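You operate a simulated robot arm through the tools that you are given. There is no shell and no other tool.

You run a simulated robot arm. Do the job below in one go: nothing can be reset, and whatever is moved stays where it is left.

Task
Tare the open jar, fill it to 100 ml with plain water and weigh the water.
Fine: press tare once; leave the jar open on the pan, balance on; close the knob. Set down upright: glass jar.

Only the result counts: the job must be done as asked and must still hold three seconds after the hand-in. Knocking over, shifting, dropping, spilling or breaking anything else fails it.

Robot
A 6-joint arm with a two-finger parallel gripper, fixed in place. Base frame: the origin is at the foot of the arm, x ahead of it, y to its left, z up. Units: mm, rad, N and s.
With the tool pointing down near the work surface it reaches from about 240 to 660 mm from the base axis. Its first joint turns from -1.152 to 1.152 rad. Payload 2.9 kg.
The TCP is the grasp point between the finger pads, 30 mm short of the fingertips. In the tool frame z runs along the fingers and y along their closing line. Largest opening 110 mm; finger width 20, thickness 10; the body of the gripper, 48 by 112 mm, starts 55 mm behind the TCP.
Orientation is told as [roll, pitch, yaw] about the base's x, y, z axes, in that order, counted from this pose: with the fingers straight down and closing along the base's y, the tool's x points along the base's -x, its y along +y and its z along -z.

Tools
- The arm moves only by the tool send_rows. Its argument "steps" is a list of rows, each a list of 6 numbers: the shift along the tool's x, y, z in units of 300 mm (1.0 is 300 mm), then the turn, a rotation vector about the tool's x, y, z in units of 60 degrees (1.0 is 60 degrees). In form: [[tx, ty, tz, rx, ry, rz], ...]. A call has 1 to 20 rows; each row is the pose to reach, as a shift and turn from the pose commanded when the call began, along the tool's axes at that moment. "jaw" is the finger opening in mm, from 0 to 110, set as the call begins (left out, the last holds). A call with a number of a shift or a turn outside -1 to 1 is refused whole. A row lasts 0.2 s, in which the tool goes at most 50 mm and 0.15 rad; a call with a longer step from one row to the next is refused whole, and so is a gripper value outside its range. Where a pose cannot be reached the arm comes as near as it can. A force on the tool above 70 N (or 10 N above the force at the start of the call, whichever is more), or a blocked arm, ends the call early, and 0.2 s more pass. The fingers move at their own pace (about 108 mm/s each) and stop on an object; they squeeze with about 27 N. The grip force told is the motor's: it shows also when the fingers shut on nothing. Time passes only in rows, and 0.2 s behind the last, so rows that repeat a pose let the fingers close. It gives the time, the measured TCP pose, the force on the tool (base axes), the opening and the grip force at its end, in the units of the frame above (readings bear some noise), with the torque about the TCP (base axes, N m) and any sound that the robot's microphone picked up.
- Cameras (640 x 400 px; columns grow to the right, rows downward): "scene" is fixed at [79.7, 427.6, 1417.3]; the picture's right is [-0.77, -0.63, 0.00], its down [-0.16, 0.19, -0.97] and it looks along [0.61, -0.75, -0.25] (base axes); focal length 310 px, centre (320, 200). "wrist" rides on the gripper at [72, 17, -103] in the tool frame; the picture's right is [-0.23, 0.97, 0.00], its down [-0.76, -0.18, -0.62] and it looks along [-0.61, -0.14, 0.78] (tool axes); focal length 222 px, centre (320, 200). There is no depth. A picture from a camera that has moved, and an enlarged one, comes with that camera's place and axes in the base frame and with its lens.
- get_image(camera): a new picture of that camera. The clock stands still meanwhile.
- enlarge(camera, box): a new picture of the part [left, top, right, bottom] of that camera's present view, enlarged. The clock stands still meanwhile.
- sign_off(): hands the job in; it is judged then, once.

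Places have to be worked out from the pictures, the camera data and where the tool is seen. Open the gripper and draw the arm clear of the work before you hand the job in, unless the task says otherwise.

The tools are called after ">>>" as a command line: name --pt "numbers of a row" for each row, then --argument value for the rest, lists and objects as JSON in quotes. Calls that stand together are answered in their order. send_rows: Moves the arm, as the interface text tells. Its arguments: {"type":"object","properties":{"steps":{"type":"array","items":{"type":"array","items":{"type":"number"}}},"jaw":{"type":"number"}},"required":["steps"]} The other tools are called the same way: get_image (camera) takes a picture; enlarge (camera, box) takes an enlarged picture of a part of a camera's view; sign_off () hands the job in.

At the start:

```text
time_s: 0.0
eef_pos: [268.7, -168.9, 1369.6]
orientation: [0.0, 0.002, 0.0]
wrist_force: [0.5, 0.6, 0.2]
torque: [0.0, -0.01, 0.0]
opening: 109.9
grasp_force: 0.0
```

scene: 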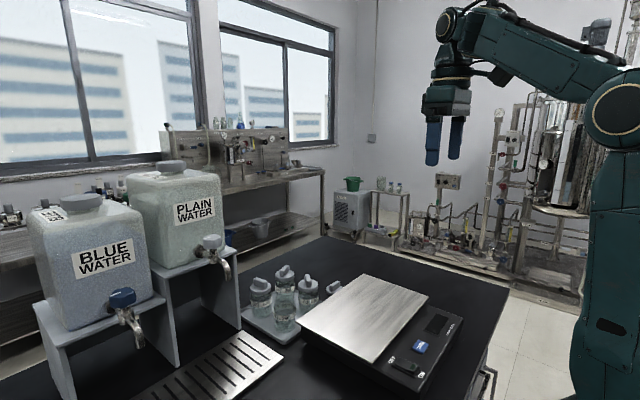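
wrist: 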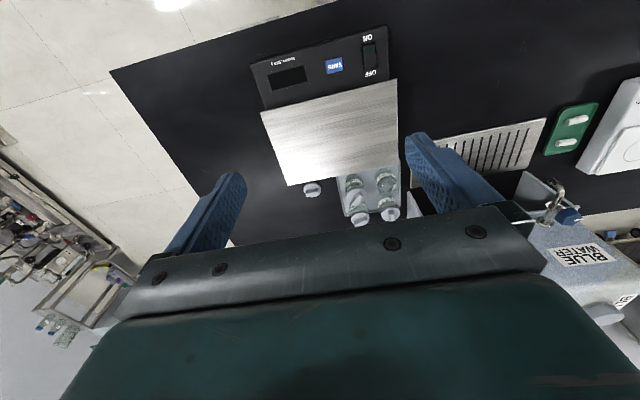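

I start by looking closely at the work area in both cameras.

>>> enlarge --camera "scene" --box '[220, 240, 480, 400]'

>>> enlarge --camera "scene" --box '[20, 150, 300, 400]'

>>> enlarge --camera "wrist" --box '[230, 20, 430, 240]'

>>> enlarge --camera "wrist" --box '[400, 60, 640, 320]'

```text
2.46 times, centred on (350, 320) of scene
camera zoom: at [79.7, 427.6, 1417.3], right [-0.77, -0.63, 0.0], down [-0.16, 0.19, -0.97], along [0.61, -0.75, -0.25], focal length 763 px, centre (246, -95)
```

zoom: 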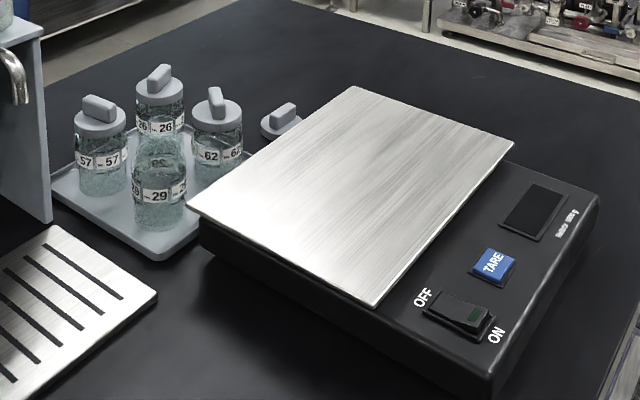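

```text
1.60 times, centred on (160, 275) of scene
camera zoom: at [79.7, 427.6, 1417.3], right [-0.77, -0.63, 0.0], down [-0.16, 0.19, -0.97], along [0.61, -0.75, -0.25], focal length 496 px, centre (576, 80)
```

zoom: 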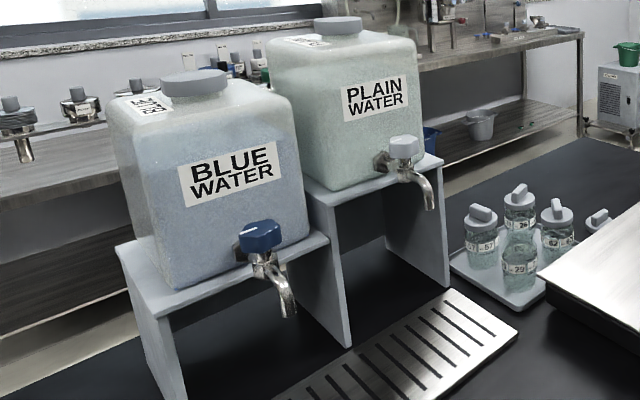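

```text
1.82 times, centred on (330, 130) of wrist
camera zoom: at [195.3, -152.3, 1472.2], right [0.23, 0.97, 0.0], down [0.76, -0.18, 0.62], along [0.61, -0.14, -0.78], focal length 404 px, centre (302, 327)
```

zoom: 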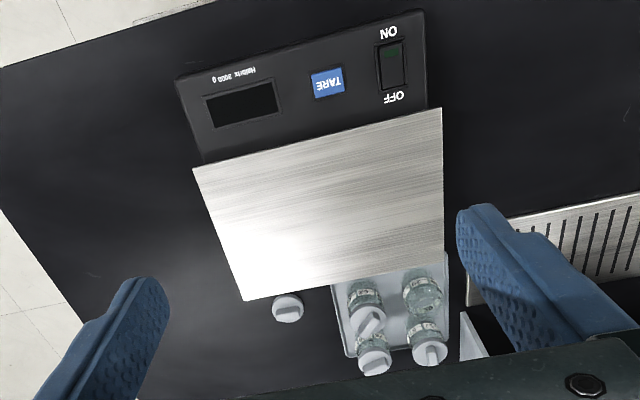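

```text
1.54 times, centred on (520, 190) of wrist
camera zoom: at [195.3, -152.3, 1472.2], right [0.23, 0.97, 0.0], down [0.76, -0.18, 0.62], along [0.61, -0.14, -0.78], focal length 342 px, centre (12, 215)
```

zoom: 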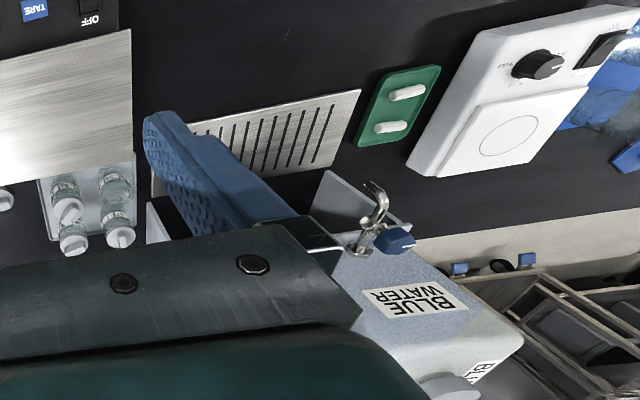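

The open jar (29) stands at about (578,-47), balance button at about (268,-140,953), table near z≈900. I move to a better viewpoint above the tray to see jars and tanks.

>>> send_rows --pt "-0.084 0.06 0.067 0 0 0" --pt "-0.168 0.12 0.133 0 0 0" --pt "-0.252 0.18 0.2 0 0 0" --pt "-0.336 0.24 0.267 0 0 0" --pt "-0.42 0.3 0.333 0 0 0" --pt "-0.504 0.363 0.4 0 0 0" --jaw 110

>>> get_image --camera "wrist"

>>> get_image --camera "scene"

```text
time_s: 1.4
eef_pos: [420.6, -61.2, 1249.5]
orientation: [0.001, 0.0, 0.0]
wrist_force: [0.3, -0.4, -0.1]
torque: [0.0, -0.01, 0.02]
opening: 109.9
grasp_force: 0.0
```

```text
taken
camera wrist: at [346.7, -43.1, 1351.8], right [0.23, 0.97, 0.0], down [0.76, -0.18, 0.62], along [0.61, -0.14, -0.78], focal length 222 px, centre (320, 200)
```

wrist: 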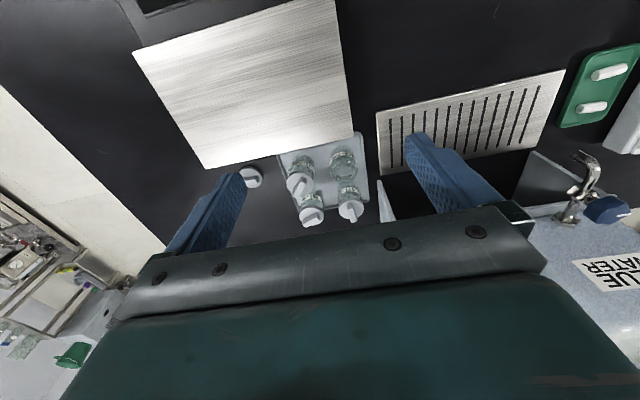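

```text
taken
```

scene: 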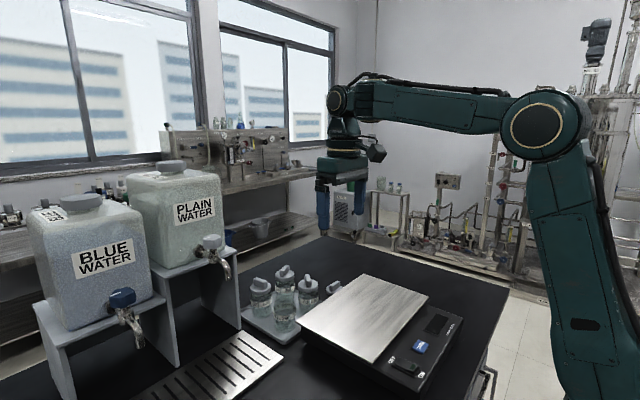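

Zooming in on the jars from this view.

>>> enlarge --camera "wrist" --box '[230, 110, 400, 230]'

>>> enlarge --camera "scene" --box '[235, 255, 355, 345]'

>>> enlarge --camera "scene" --box '[150, 190, 270, 290]'

```text
3.33 times, centred on (315, 170) of wrist
camera zoom: at [346.7, -43.1, 1351.8], right [0.23, 0.97, 0.0], down [0.76, -0.18, 0.62], along [0.61, -0.14, -0.78], focal length 740 px, centre (337, 300)
```

zoom: 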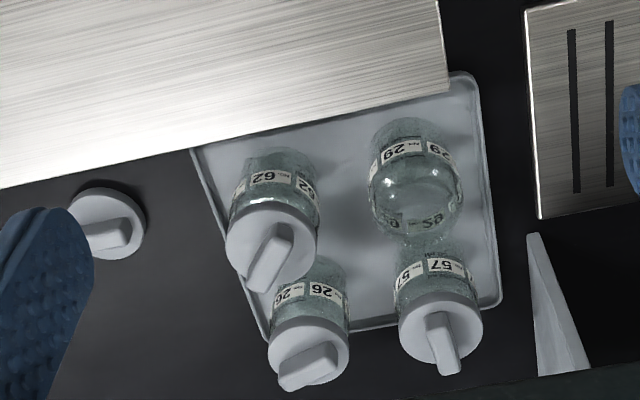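

```text
4.44 times, centred on (295, 300) of scene
camera zoom: at [79.7, 427.6, 1417.3], right [-0.77, -0.63, 0.0], down [-0.16, 0.19, -0.97], along [0.61, -0.75, -0.25], focal length 1378 px, centre (431, -244)
```

zoom: 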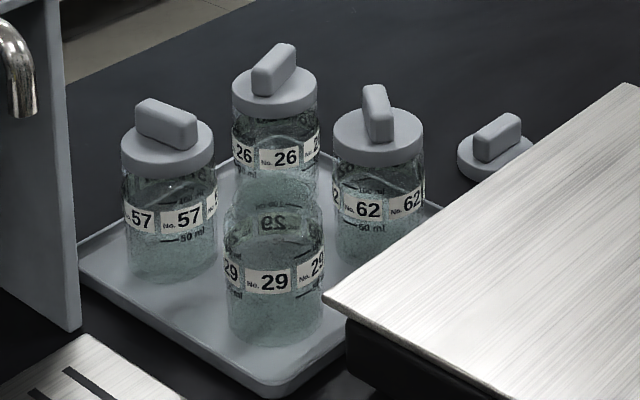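

```text
4.00 times, centred on (210, 240) of scene
camera zoom: at [79.7, 427.6, 1417.3], right [-0.77, -0.63, 0.0], down [-0.16, 0.19, -0.97], along [0.61, -0.75, -0.25], focal length 1240 px, centre (760, 40)
```

zoom: 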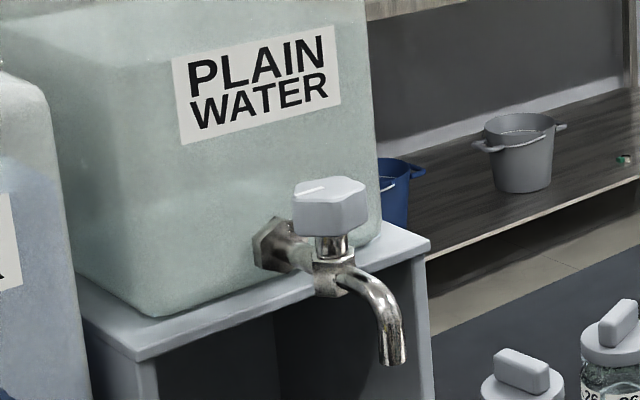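

Zoom further on jar 29 from both cameras to fix its rim, and on tap details.

>>> enlarge --camera "wrist" --box '[310, 135, 374, 185]'

>>> enlarge --camera "scene" --box '[270, 290, 318, 340]'

```text
8.00 times, centred on (342, 160) of wrist
camera zoom: at [346.7, -43.1, 1351.8], right [0.23, 0.97, 0.0], down [0.76, -0.18, 0.62], along [0.61, -0.14, -0.78], focal length 1777 px, centre (144, 520)
```

zoom: 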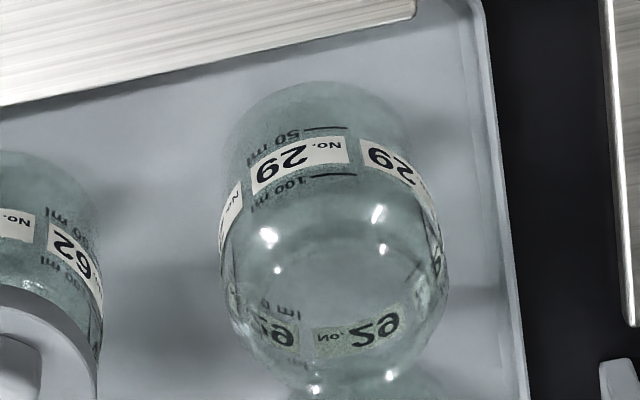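

```text
8.00 times, centred on (294, 315) of scene
camera zoom: at [79.7, 427.6, 1417.3], right [-0.77, -0.63, 0.0], down [-0.16, 0.19, -0.97], along [0.61, -0.75, -0.25], focal length 2481 px, centre (528, -720)
```

zoom: 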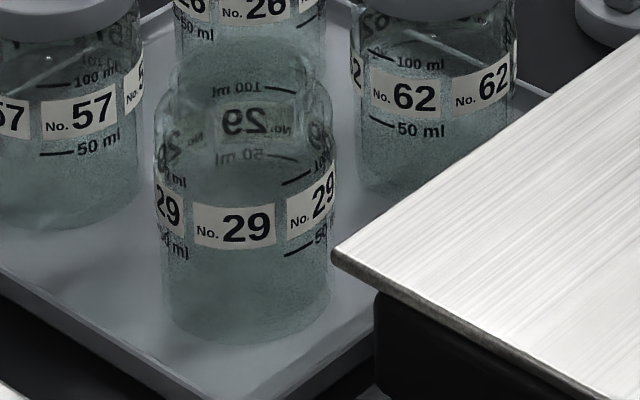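

Jar 29 is the open, empty one with 50/100 ml marks, near (583,-47). The plain tap spout I judge at about (635,68,1068); I move over in front of it to see it better.

>>> send_rows --pt "-0.06 0.1 0 0 0 0" --pt "-0.12 0.2 0 0 0 0" --pt "-0.19 0.3 0 0 0 0" --pt "-0.265 0.404 0 0 0 0" --jaw 110

>>> get_image --camera "wrist"

>>> get_image --camera "scene"

```text
time_s: 2.4
eef_pos: [498.5, 59.9, 1249.9]
orientation: [0.0, 0.0, -0.001]
wrist_force: [-0.1, -0.9, 0.6]
torque: [-0.02, 0.01, 0.01]
opening: 110.1
grasp_force: 0.1
```

```text
taken
camera wrist: at [425.6, 77.7, 1351.6], right [0.23, 0.97, 0.0], down [0.76, -0.18, 0.62], along [0.61, -0.14, -0.78], focal length 222 px, centre (320, 200)
```

wrist: 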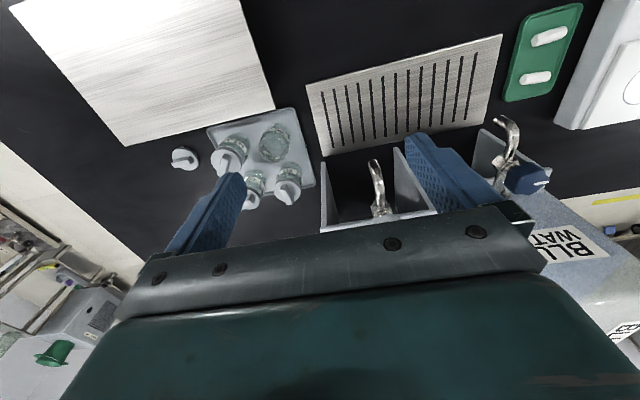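

```text
taken
```

scene: 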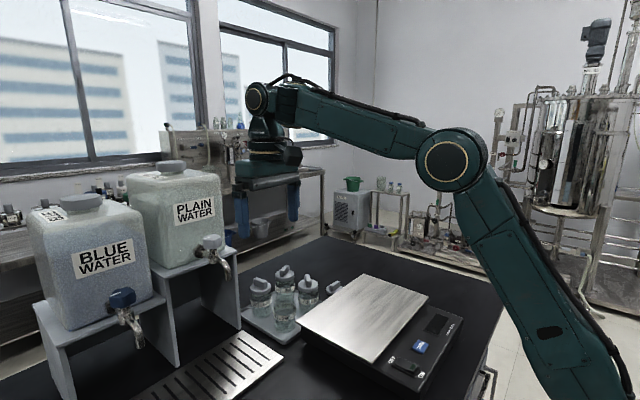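

The plain spout tip computes to about (572,111,1110), over the drip tray. Zooming in on the tap and the drip tray.

>>> enlarge --camera "wrist" --box '[300, 130, 450, 230]'

>>> enlarge --camera "wrist" --box '[180, 90, 330, 220]'

>>> enlarge --camera "scene" --box '[180, 225, 250, 285]'

```text
4.00 times, centred on (375, 180) of wrist
camera zoom: at [425.6, 77.7, 1351.6], right [0.23, 0.97, 0.0], down [0.76, -0.18, 0.62], along [0.61, -0.14, -0.78], focal length 888 px, centre (100, 280)
```

zoom: 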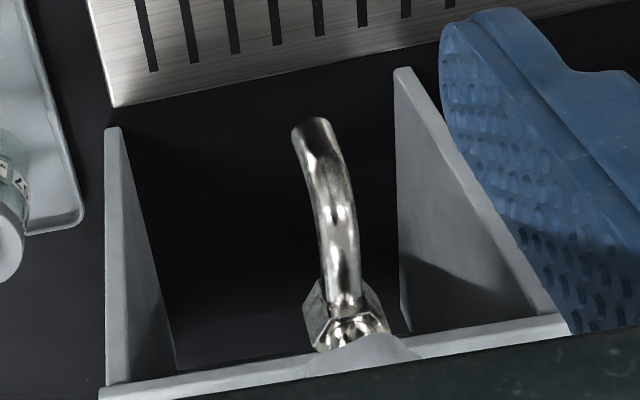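

```text
3.08 times, centred on (255, 155) of wrist
camera zoom: at [425.6, 77.7, 1351.6], right [0.23, 0.97, 0.0], down [0.76, -0.18, 0.62], along [0.61, -0.14, -0.78], focal length 684 px, centre (520, 338)
```

zoom: 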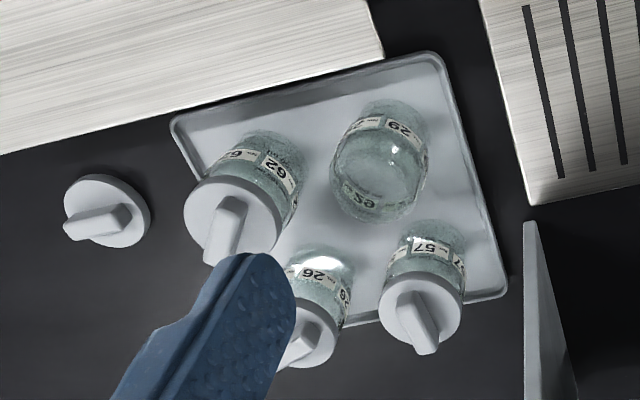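

```text
6.67 times, centred on (215, 255) of scene
camera zoom: at [79.7, 427.6, 1417.3], right [-0.77, -0.63, 0.0], down [-0.16, 0.19, -0.97], along [0.61, -0.75, -0.25], focal length 2067 px, centre (1020, -167)
```

zoom: 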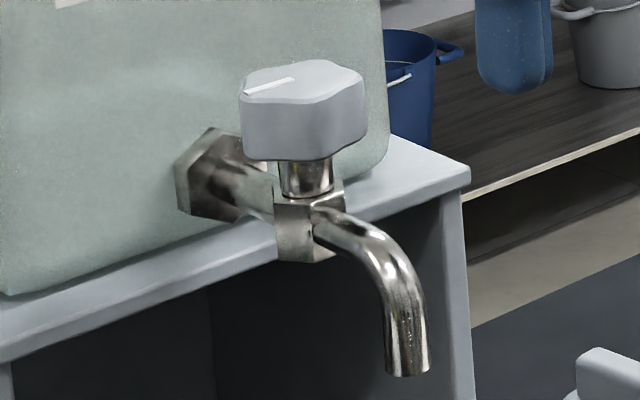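

Tap knob at about (621,108, z 1158–1188) with mark toward +y (closed). Now I go look at the balance panel from closer.

>>> send_rows --pt "0.09 -0.083 0.0625 0 0 0" --pt "0.18 -0.167 0.125 0 0 0" --pt "0.27 -0.25 0.1875 0 0 0" --pt "0.363 -0.333 0.25 0 0 0" --pt "0.454 -0.417 0.3125 0 0 0" --pt "0.545 -0.5 0.375 0 0 0" --pt "0.636 -0.583 0.4375 0 0 0" --pt "0.727 -0.667 0.5 0 0 0" --jaw 110

>>> get_image --camera "wrist"

>>> enlarge --camera "scene" --box '[280, 260, 480, 390]'

```text
time_s: 4.2
eef_pos: [280.5, -139.6, 1099.5]
orientation: [-0.001, 0.0, 0.003]
wrist_force: [-1.1, -0.6, -0.5]
torque: [0.01, 0.03, 0.02]
opening: 110.1
grasp_force: 0.1
```

```text
taken
camera wrist: at [207.0, -122.9, 1202.5], right [0.23, 0.97, 0.0], down [0.76, -0.18, 0.62], along [0.61, -0.14, -0.78], focal length 222 px, centre (320, 200)
```

wrist: 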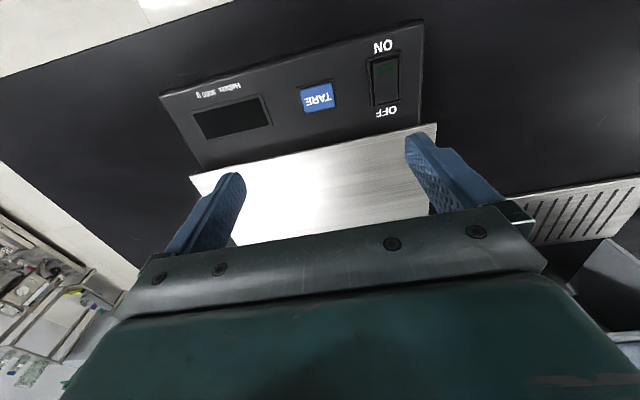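

```text
3.08 times, centred on (380, 325) of scene
camera zoom: at [79.7, 427.6, 1417.3], right [-0.77, -0.63, 0.0], down [-0.16, 0.19, -0.97], along [0.61, -0.75, -0.25], focal length 954 px, centre (135, -185)
```

zoom: 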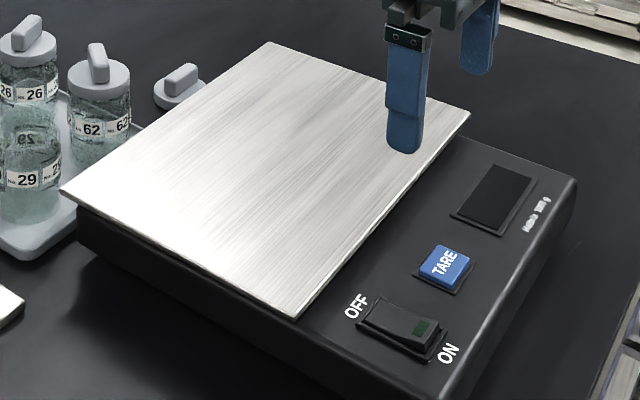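

Display blank, so the balance is off. Zooming onto the rocker switch.

>>> enlarge --camera "wrist" --box '[290, 30, 430, 130]'

>>> enlarge --camera "scene" --box '[385, 335, 435, 380]'

```text
4.00 times, centred on (360, 80) of wrist
camera zoom: at [207.0, -122.9, 1202.5], right [0.23, 0.97, 0.0], down [0.76, -0.18, 0.62], along [0.61, -0.14, -0.78], focal length 888 px, centre (160, 680)
```

zoom: 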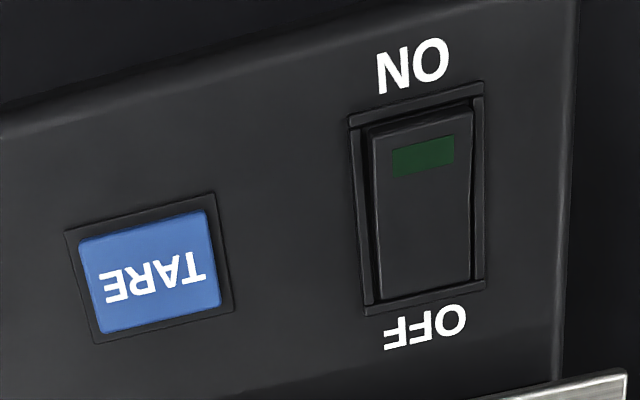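

```text
8.89 times, centred on (410, 358) of scene
camera zoom: at [79.7, 427.6, 1417.3], right [-0.77, -0.63, 0.0], down [-0.16, 0.19, -0.97], along [0.61, -0.75, -0.25], focal length 2756 px, centre (-480, -1200)
```

zoom: 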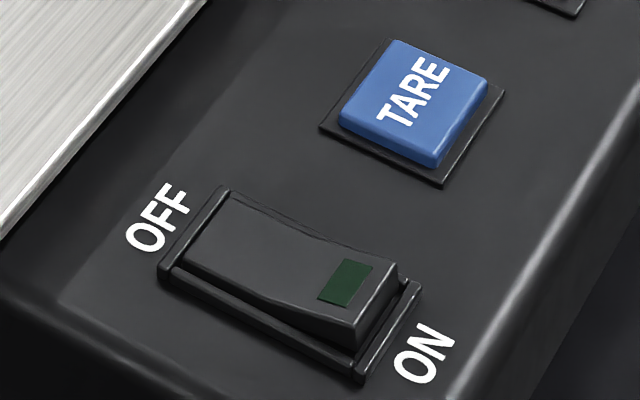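

The rocker's ON end (raised, so off) lies at about (253,-69,959). I close the fingers and go 20 mm above it.

>>> send_rows --pt "0.032 0.078 0.06 0 0 0" --pt "0.064 0.157 0.12 0 0 0" --pt "0.095 0.235 0.2 0 0 0" --pt "0.095 0.235 0.298 0 0 0" --pt "0.095 0.235 0.298 0 0 0" --jaw 0

>>> enlarge --camera "wrist" --box '[200, 80, 440, 230]'

>>> enlarge --camera "scene" --box '[360, 300, 460, 390]'

```text
time_s: 5.4
eef_pos: [251.0, -68.1, 1010.1]
orientation: [-0.002, -0.001, 0.001]
wrist_force: [0.3, 0.9, -0.3]
torque: [-0.02, 0.03, 0.01]
opening: 0.1
grasp_force: 27.1
```

```text
2.67 times, centred on (320, 155) of wrist
camera zoom: at [178.7, -51.9, 1113.0], right [0.23, 0.97, 0.0], down [0.76, -0.18, 0.62], along [0.61, -0.14, -0.78], focal length 592 px, centre (320, 320)
```

zoom: 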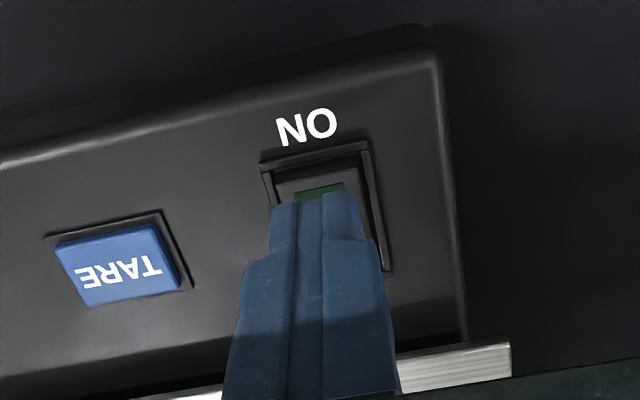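

```text
4.44 times, centred on (410, 345) of scene
camera zoom: at [79.7, 427.6, 1417.3], right [-0.77, -0.63, 0.0], down [-0.16, 0.19, -0.97], along [0.61, -0.75, -0.25], focal length 1378 px, centre (-80, -444)
```

zoom: 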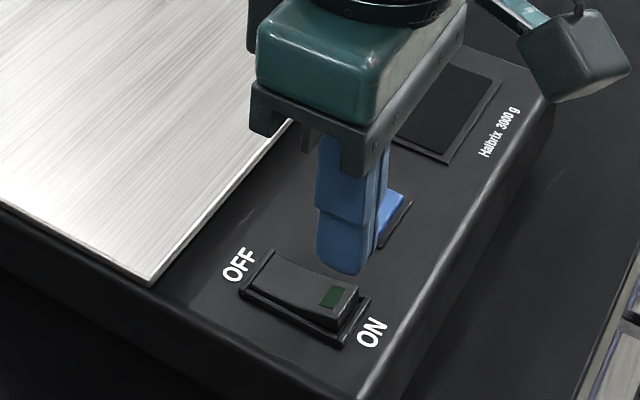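

Tips are right over the ON end. I descend slowly while reading the force.

>>> send_rows --pt "-0.007 0 0.02 0 0 0" --pt "-0.007 0 0.04 0 0 0" --pt "-0.007 0 0.055 0 0 0" --jaw 0

>>> send_rows --pt "0 0 0.005 0 0 0" --pt "0 0 0.01 0 0 0"

>>> enlarge --camera "wrist" --box '[200, 80, 440, 230]'

>>> enlarge --camera "scene" --box '[360, 300, 460, 390]'

```text
time_s: 6.2
eef_pos: [253.7, -69.5, 993.3]
orientation: [-0.001, -0.001, -0.001]
wrist_force: [0.7, -0.5, 0.7]
torque: [-0.01, 0.04, 0.01]
opening: 0.0
grasp_force: 26.3
```

```text
time_s: 6.8
eef_pos: [253.8, -69.8, 989.4]
orientation: [0.0, -0.001, 0.002]
wrist_force: [-0.6, -1.0, 0.0]
torque: [0.02, -0.01, -0.01]
opening: 0.2
grasp_force: 26.7
```

```text
2.67 times, centred on (320, 155) of wrist
camera zoom: at [180.9, -52.2, 1093.1], right [0.23, 0.97, 0.0], down [0.76, -0.18, 0.62], along [0.61, -0.14, -0.78], focal length 592 px, centre (320, 320)
```

zoom: 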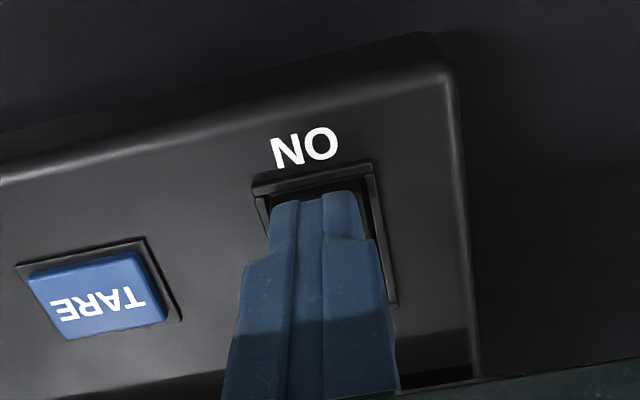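

```text
4.44 times, centred on (410, 345) of scene
camera zoom: at [79.7, 427.6, 1417.3], right [-0.77, -0.63, 0.0], down [-0.16, 0.19, -0.97], along [0.61, -0.75, -0.25], focal length 1378 px, centre (-80, -444)
```

zoom: 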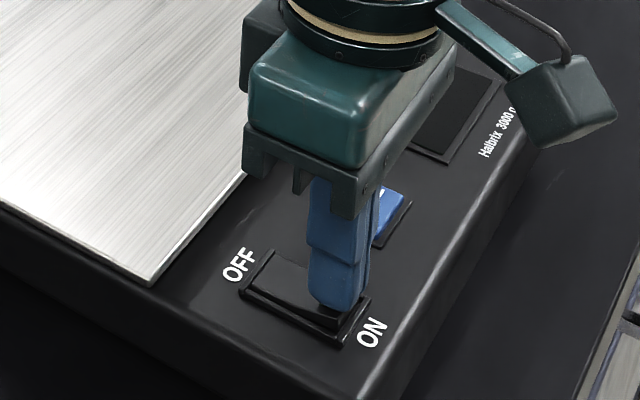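

Almost touching; continuing 1 mm at a time.

>>> send_rows --pt "0 0 0.0035 0 0 0" --pt "0 0 0.007 0 0 0"

>>> send_rows --pt "0 0 0.0035 0 0 0" --pt "0 0 0.007 0 0 0"

>>> enlarge --camera "scene" --box '[360, 300, 460, 390]'

```text
time_s: 7.4
eef_pos: [253.8, -69.6, 987.8]
orientation: [0.001, 0.001, 0.0]
wrist_force: [-0.1, 0.0, 1.9]
torque: [-0.03, 0.0, -0.01]
opening: 0.4
grasp_force: 26.9
```

```text
time_s: 8.0
eef_pos: [254.9, -71.0, 987.4]
orientation: [-0.003, -0.003, -0.001]
wrist_force: [-6.3, 2.2, 23.4]
torque: [0.06, -0.05, -0.02]
opening: 0.1
grasp_force: 27.3
heard: click
```

```text
4.44 times, centred on (410, 345) of scene
camera zoom: at [79.4, 427.7, 1417.3], right [-0.77, -0.63, 0.0], down [-0.16, 0.19, -0.97], along [0.61, -0.75, -0.25], focal length 1378 px, centre (-80, -444)
```

zoom: 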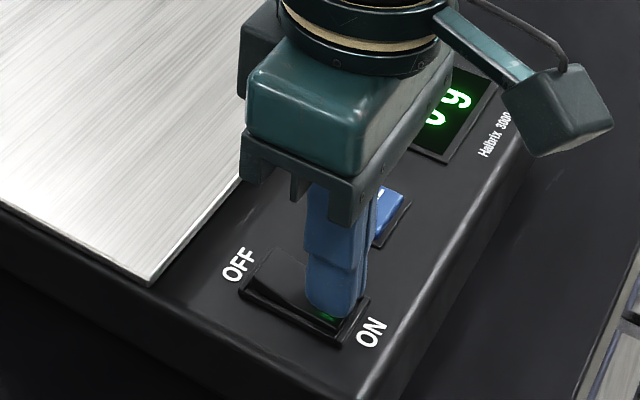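

Click heard and the display lit; the balance is on. I lift off and check the display.

>>> send_rows --pt "0 0 -0.05 0 0 0" --pt "0 0 -0.15 0 0 0" --pt "0 0 -0.3 0 0 0" --pt "0 0 -0.43 0 0 0"

>>> enlarge --camera "scene" --box '[280, 260, 480, 390]'

>>> get_image --camera "wrist"

```text
time_s: 9.0
eef_pos: [253.6, -69.5, 1117.1]
orientation: [0.001, 0.003, 0.0]
wrist_force: [-0.5, 0.1, -0.6]
torque: [0.01, 0.03, 0.02]
opening: 0.0
grasp_force: 27.1
```

```text
3.08 times, centred on (380, 325) of scene
camera zoom: at [79.7, 427.6, 1417.3], right [-0.77, -0.63, 0.0], down [-0.16, 0.19, -0.97], along [0.61, -0.75, -0.25], focal length 954 px, centre (135, -185)
```

zoom: 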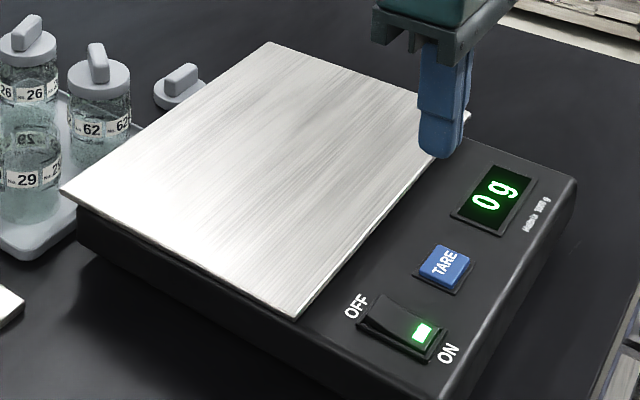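

```text
taken
camera wrist: at [181.3, -52.1, 1218.5], right [0.23, 0.97, 0.0], down [0.76, -0.18, 0.62], along [0.61, -0.14, -0.78], focal length 222 px, centre (320, 200)
```

wrist: 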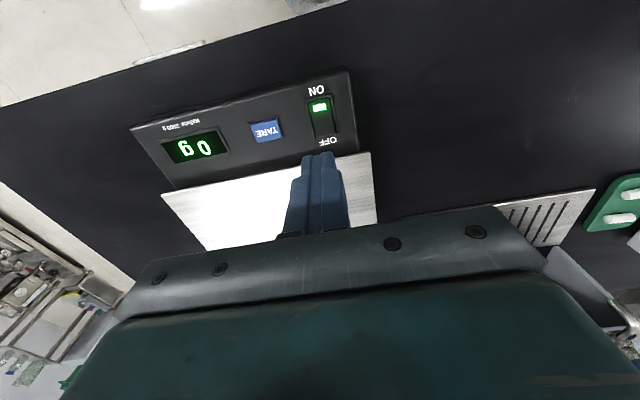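

Balance reads 0 g. Now I go toward jar 29, opening the gripper, for a closer look at it.

>>> send_rows --pt "-0.136 0.011 0 0 0 0" --pt "-0.273 0.021 0 0 0 0" --pt "-0.409 0.032 0 0 0 0" --pt "-0.546 0.043 0 0 0 0" --pt "-0.682 0.054 0 0 0 0" --pt "-0.819 0.064 0 0 0 0" --pt "-0.955 0.075 0 0 0 0" --pt "-0.955 0.075 0 0 0 0" --jaw 80

>>> enlarge --camera "wrist" --box '[220, 80, 460, 230]'

>>> enlarge --camera "scene" --box '[230, 200, 370, 340]'

```text
time_s: 10.8
eef_pos: [540.5, -45.6, 1115.1]
orientation: [0.0, 0.001, 0.0]
wrist_force: [-0.4, 0.4, 0.4]
torque: [-0.01, 0.0, 0.01]
opening: 79.9
grasp_force: 0.0
```

```text
2.67 times, centred on (340, 155) of wrist
camera zoom: at [468.7, -28.8, 1217.9], right [0.23, 0.97, 0.0], down [0.76, -0.18, 0.62], along [0.61, -0.14, -0.78], focal length 592 px, centre (267, 320)
```

zoom: 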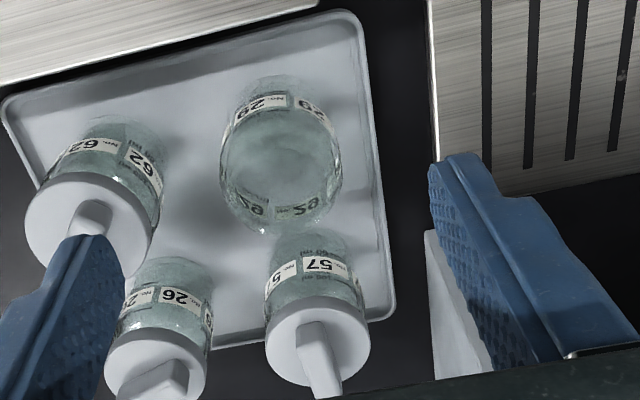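

```text
2.86 times, centred on (300, 270) of scene
camera zoom: at [79.8, 427.6, 1417.3], right [-0.77, -0.63, 0.0], down [-0.16, 0.19, -0.97], along [0.61, -0.75, -0.25], focal length 886 px, centre (377, 0)
```

zoom: 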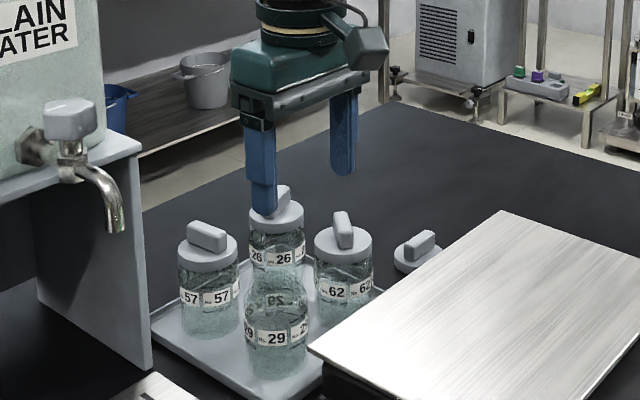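

Closer zoom on jar 29 to find its rim and base.

>>> enlarge --camera "wrist" --box '[294, 100, 366, 175]'

>>> enlarge --camera "scene" --box '[272, 284, 316, 328]'

```text
5.33 times, centred on (330, 138) of wrist
camera zoom: at [468.7, -28.8, 1217.9], right [0.23, 0.97, 0.0], down [0.76, -0.18, 0.62], along [0.61, -0.14, -0.78], focal length 1185 px, centre (267, 533)
```

zoom: 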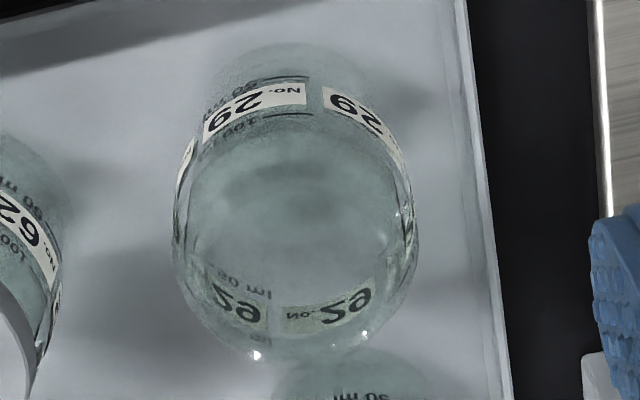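

```text
9.09 times, centred on (294, 306) of scene
camera zoom: at [79.8, 427.6, 1417.3], right [-0.77, -0.63, 0.0], down [-0.16, 0.19, -0.97], along [0.61, -0.75, -0.25], focal length 2819 px, centre (556, -764)
```

zoom: 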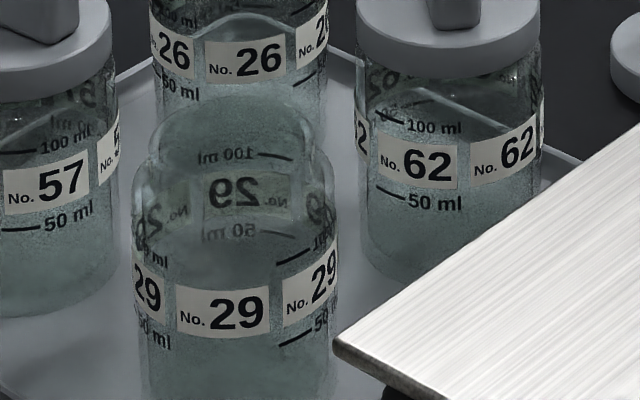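

Jar 29 axis computes to about (581,-47), rim z≈986, tray top ≈907; body diameter ~55. I rotate the gripper ~41° so the fingers go into the diagonal gaps between jars, and stop above it to check.

>>> send_rows --pt "-0.027 -0.001 0 0 0 -0.137" --pt "-0.054 -0.002 0 0 0 -0.273" --pt "-0.081 -0.003 0 0 0 -0.41" --pt "-0.108 -0.004 0 0 0 -0.546" --pt "-0.135 -0.005 0 0 0 -0.683" --pt "-0.135 -0.005 0.1 0 0 -0.683" --pt "-0.135 -0.005 0.183 0 0 -0.683" --jaw 84

>>> get_image --camera "wrist"

>>> enlarge --camera "scene" --box '[230, 200, 370, 340]'

```text
time_s: 12.4
eef_pos: [581.3, -47.4, 1059.3]
orientation: [0.001, 0.001, 0.719]
wrist_force: [-0.2, -0.2, -0.9]
torque: [0.01, 0.01, 0.0]
opening: 83.9
grasp_force: 0.1
```

```text
taken
camera wrist: at [514.9, -82.6, 1162.2], right [-0.47, 0.88, 0.0], down [0.69, 0.37, 0.62], along [0.55, 0.29, -0.78], focal length 222 px, centre (320, 200)
```

wrist: 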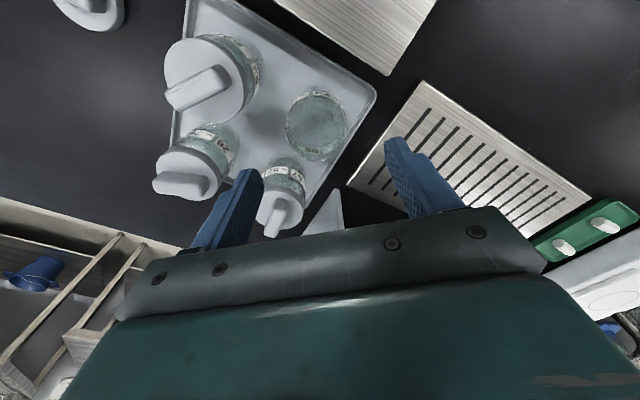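

```text
2.86 times, centred on (300, 270) of scene
camera zoom: at [79.7, 427.6, 1417.3], right [-0.77, -0.63, 0.0], down [-0.16, 0.19, -0.97], along [0.61, -0.75, -0.25], focal length 886 px, centre (377, 0)
```

zoom: 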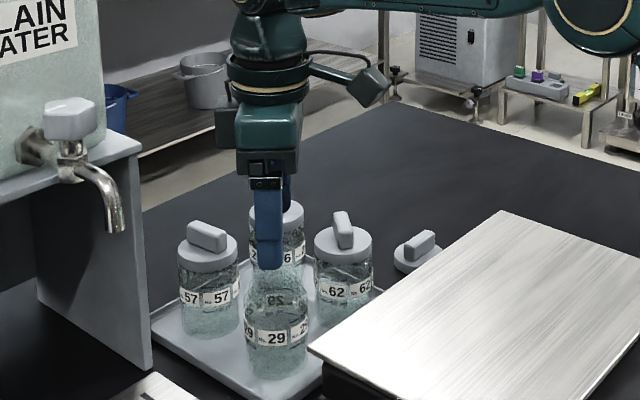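

>>> enlarge --camera "wrist" --box '[240, 70, 400, 230]'

```text
2.50 times, centred on (320, 150) of wrist
camera zoom: at [514.9, -82.6, 1162.2], right [-0.47, 0.88, 0.0], down [0.69, 0.37, 0.62], along [0.55, 0.29, -0.78], focal length 555 px, centre (320, 325)
```

zoom: 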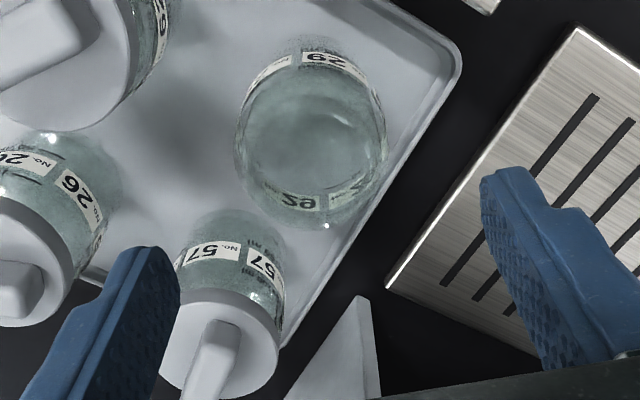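

Alignment is within ~2 mm. I descend to grasp height (TCP z≈955) in steps.

>>> send_rows --pt "0 -0.006 0.08 0 0 0" --pt "0 -0.006 0.16 0 0 0" --pt "0 -0.006 0.24 0 0 0" --pt "0 -0.006 0.3 0 0 0" --pt "0 -0.006 0.347 0 0 0"

>>> get_image --camera "wrist"

>>> enlarge --camera "scene" --box '[230, 220, 350, 340]'

```text
time_s: 13.6
eef_pos: [582.4, -50.6, 956.7]
orientation: [-0.001, 0.003, 0.717]
wrist_force: [-0.6, 0.4, 0.1]
torque: [0.01, 0.0, 0.0]
opening: 84.1
grasp_force: 0.0
```

```text
taken
camera wrist: at [515.8, -83.7, 1059.0], right [-0.47, 0.88, 0.0], down [0.69, 0.37, 0.62], along [0.55, 0.29, -0.78], focal length 222 px, centre (320, 200)
```

wrist: 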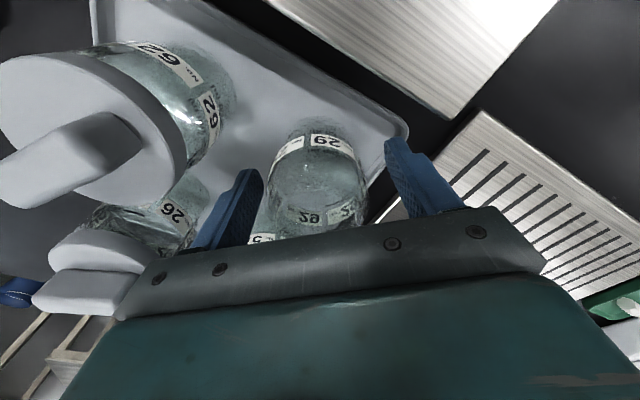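

```text
3.33 times, centred on (290, 280) of scene
camera zoom: at [79.7, 427.6, 1417.3], right [-0.77, -0.63, 0.0], down [-0.16, 0.19, -0.97], along [0.61, -0.75, -0.25], focal length 1034 px, centre (420, -67)
```

zoom: 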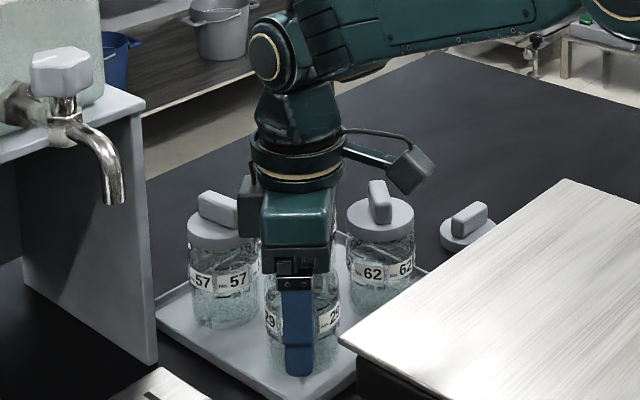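

The jar is between the fingers. Closing.

>>> send_rows --pt "0 0 0 0 0 0" --pt "0 0 0 0 0 0" --pt "0 0 0 0 0 0" --pt "0 0 0 0 0 0" --jaw 40

>>> send_rows --pt "0 0 -0.02 0 0 0" --pt "0 0 -0.05 0 0 0"

>>> get_image --camera "wrist"

>>> enlarge --camera "scene" --box '[230, 220, 350, 340]'

```text
time_s: 14.6
eef_pos: [581.9, -49.4, 956.4]
orientation: [-0.001, 0.002, 0.716]
wrist_force: [0.2, -0.2, -0.4]
torque: [0.01, -0.05, 0.02]
opening: 55.2
grasp_force: 27.0
```

```text
time_s: 15.2
eef_pos: [583.4, -50.2, 972.2]
orientation: [0.0, 0.0, 0.716]
wrist_force: [-0.1, 0.2, -1.7]
torque: [0.0, 0.0, 0.03]
opening: 55.0
grasp_force: 27.1
```

```text
taken
camera wrist: at [516.4, -83.9, 1074.4], right [-0.47, 0.88, 0.0], down [0.69, 0.37, 0.62], along [0.55, 0.29, -0.78], focal length 222 px, centre (320, 200)
```

wrist: 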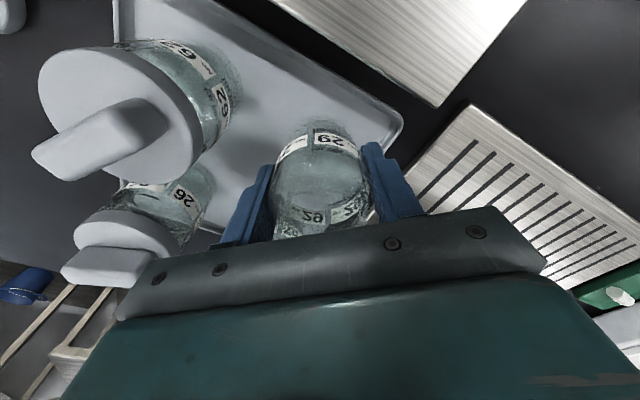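

```text
3.33 times, centred on (290, 280) of scene
camera zoom: at [79.8, 427.6, 1417.3], right [-0.77, -0.63, 0.0], down [-0.16, 0.19, -0.97], along [0.61, -0.75, -0.25], focal length 1034 px, centre (420, -67)
```

zoom: 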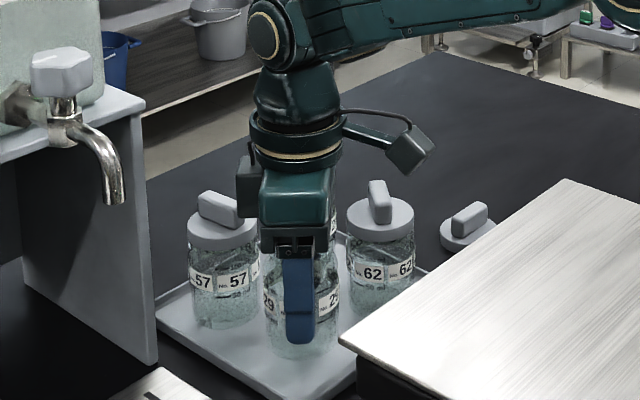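

Jar 29 gripped and lifted. I raise it well clear, then carry it over the pan (about (420,-150), pan z≈963) while turning back to yaw 0.

>>> send_rows --pt "0 0 -0.08 0 0 0" --pt "0 0 -0.2 0 0 0" --pt "0 0 -0.32 0 0 0" --pt "0 0 -0.43 0 0 0"

>>> send_rows --pt "0.09 0.015 0 0 0 0.098" --pt "0.18 0.03 0 0 0 0.195" --pt "0.27 0.045 0 0 0 0.293" --pt "0.36 0.06 0 0 0 0.391" --pt "0.45 0.076 0 0 0 0.488" --pt "0.54 0.091 0 0 0 0.586" --pt "0.629 0.106 0 0 0 0.684" --pt "0.629 0.106 0.1 0 0 0.684" --pt "0.629 0.106 0.18 0 0 0.684"

>>> get_image --camera "wrist"

>>> enlarge --camera "scene" --box '[240, 180, 480, 400]'

```text
time_s: 16.2
eef_pos: [583.7, -49.5, 1100.9]
orientation: [0.001, 0.003, 0.717]
wrist_force: [0.1, -0.4, -1.6]
torque: [-0.04, -0.01, 0.0]
opening: 55.0
grasp_force: 27.3
```

```text
time_s: 18.2
eef_pos: [418.8, -150.2, 1046.3]
orientation: [0.001, -0.001, -0.003]
wrist_force: [0.1, 0.3, -1.5]
torque: [0.0, 0.02, -0.02]
opening: 55.0
grasp_force: 27.2
```

```text
taken
camera wrist: at [346.6, -132.5, 1148.4], right [0.23, 0.97, 0.0], down [0.76, -0.18, 0.62], along [0.61, -0.14, -0.78], focal length 222 px, centre (320, 200)
```

wrist: 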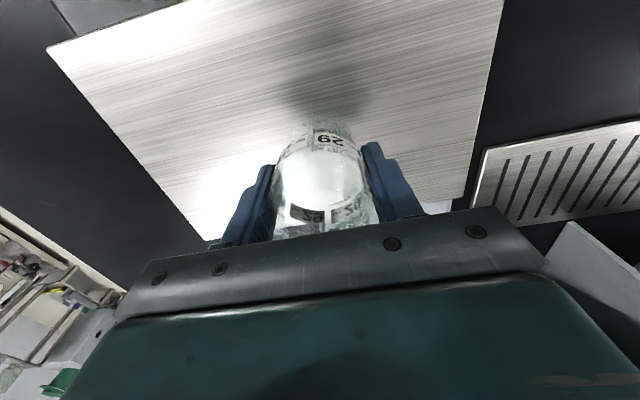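

```text
1.82 times, centred on (360, 290) of scene
camera zoom: at [79.8, 427.6, 1417.3], right [-0.77, -0.63, 0.0], down [-0.16, 0.19, -0.97], along [0.61, -0.75, -0.25], focal length 564 px, centre (247, 36)
```

zoom: 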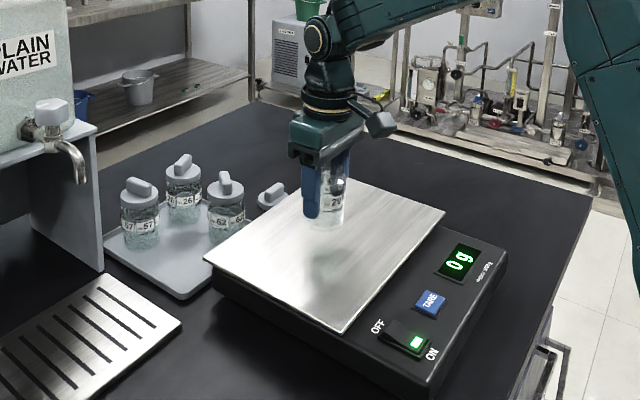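

Jar hangs over the pan. Lowering most of the way, then in small steps with force feedback.

>>> send_rows --pt "0 0 0.04 0 0 0" --pt "0 0 0.08 0 0 0" --pt "0 0 0.093 0 0 0"

>>> send_rows --pt "0 0 0.005 0 0 0" --pt "0 0 0.01 0 0 0"

>>> enlarge --camera "scene" --box '[310, 230, 430, 330]'

```text
time_s: 19.0
eef_pos: [419.5, -150.0, 1018.8]
orientation: [-0.002, -0.001, 0.0]
wrist_force: [-0.6, 0.8, 5.1]
torque: [0.17, 0.16, -0.02]
opening: 55.4
grasp_force: 27.0
```

```text
time_s: 19.6
eef_pos: [420.9, -149.8, 1017.5]
orientation: [-0.003, -0.005, 0.001]
wrist_force: [-4.0, 1.2, 19.3]
torque: [0.39, 0.11, 0.02]
opening: 55.1
grasp_force: 26.9
```

```text
4.00 times, centred on (370, 280) of scene
camera zoom: at [79.3, 427.7, 1417.3], right [-0.77, -0.63, 0.0], down [-0.16, 0.19, -0.97], along [0.61, -0.75, -0.25], focal length 1240 px, centre (120, -120)
```

zoom: 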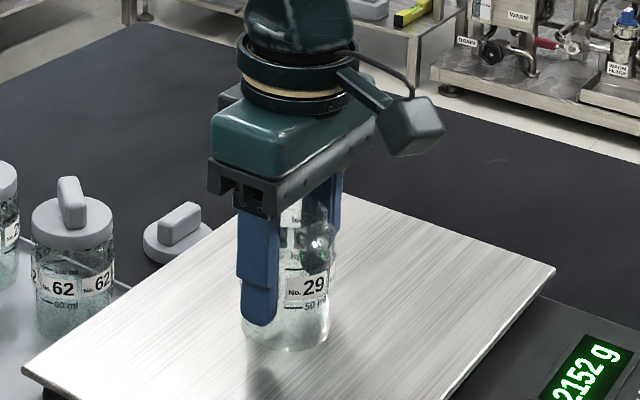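

Contact with the pan at TCP z≈1019. I relieve the push by ~3 mm command, then open the fingers.

>>> send_rows --pt "0 0 -0.008 0 0 0" --pt "0 0 -0.01 0 0 0"

>>> enlarge --camera "scene" --box '[310, 230, 460, 360]'

```text
time_s: 20.2
eef_pos: [418.6, -150.2, 1017.6]
orientation: [0.0, 0.001, 0.0]
wrist_force: [2.0, -0.4, 1.5]
torque: [-0.01, -0.13, -0.03]
opening: 54.9
grasp_force: 27.3
```

```text
3.08 times, centred on (385, 295) of scene
camera zoom: at [79.7, 427.6, 1417.3], right [-0.77, -0.63, 0.0], down [-0.16, 0.19, -0.97], along [0.61, -0.75, -0.25], focal length 954 px, centre (120, -92)
```

zoom: 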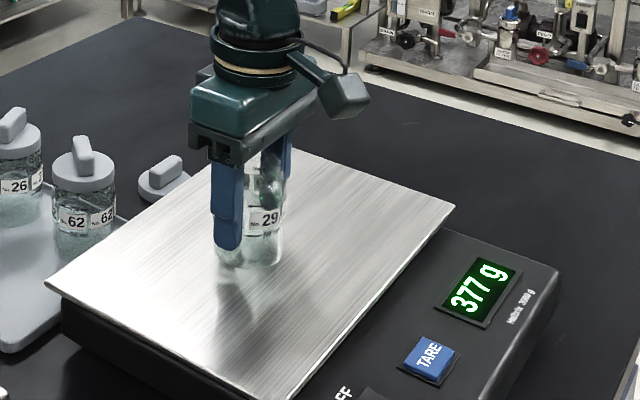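

Nearly unloaded (377 g incl. residual push). Opening the fingers now, then rising straight up.

>>> send_rows --pt "0 0 0 0 0 0" --pt "0 0 0 0 0 0" --pt "0 0 0 0 0 0" --jaw 80

>>> send_rows --pt "0 0 -0.03 0 0 0" --pt "0 0 -0.1 0 0 0" --pt "0 0 -0.2 0 0 0" --pt "0 0 -0.33 0 0 0" --pt "0 0 -0.4 0 0 0"

>>> enlarge --camera "scene" --box '[310, 230, 460, 380]'

>>> get_image --camera "wrist"

```text
time_s: 21.0
eef_pos: [418.8, -149.4, 1018.3]
orientation: [-0.002, 0.0, -0.001]
wrist_force: [0.0, 0.8, -0.1]
torque: [-0.01, 0.0, -0.01]
opening: 80.0
grasp_force: 0.0
```

```text
time_s: 22.2
eef_pos: [419.0, -148.7, 1139.7]
orientation: [0.001, -0.001, -0.001]
wrist_force: [0.0, 0.9, 0.0]
torque: [0.01, 0.03, -0.01]
opening: 79.8
grasp_force: 0.0
```

```text
2.67 times, centred on (385, 305) of scene
camera zoom: at [79.7, 427.6, 1417.3], right [-0.77, -0.63, 0.0], down [-0.16, 0.19, -0.97], along [0.61, -0.75, -0.25], focal length 827 px, centre (147, -80)
```

zoom: 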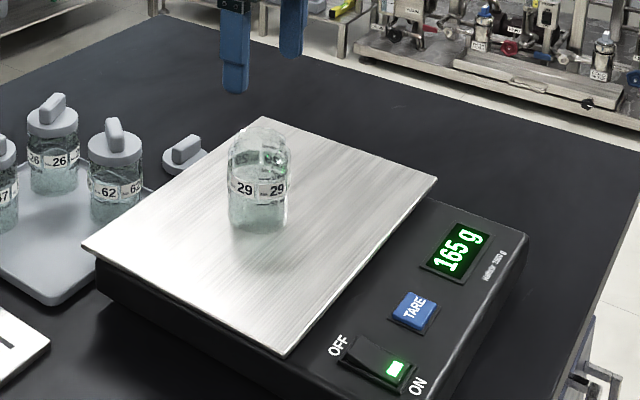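

```text
taken
camera wrist: at [345.7, -131.2, 1242.2], right [0.23, 0.97, 0.0], down [0.76, -0.18, 0.62], along [0.61, -0.14, -0.78], focal length 222 px, centre (320, 200)
```

wrist: 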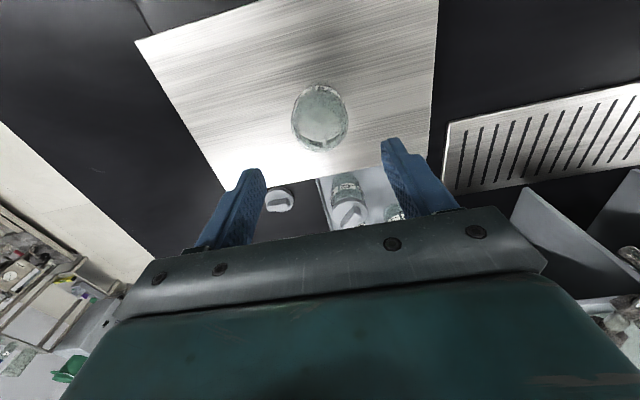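

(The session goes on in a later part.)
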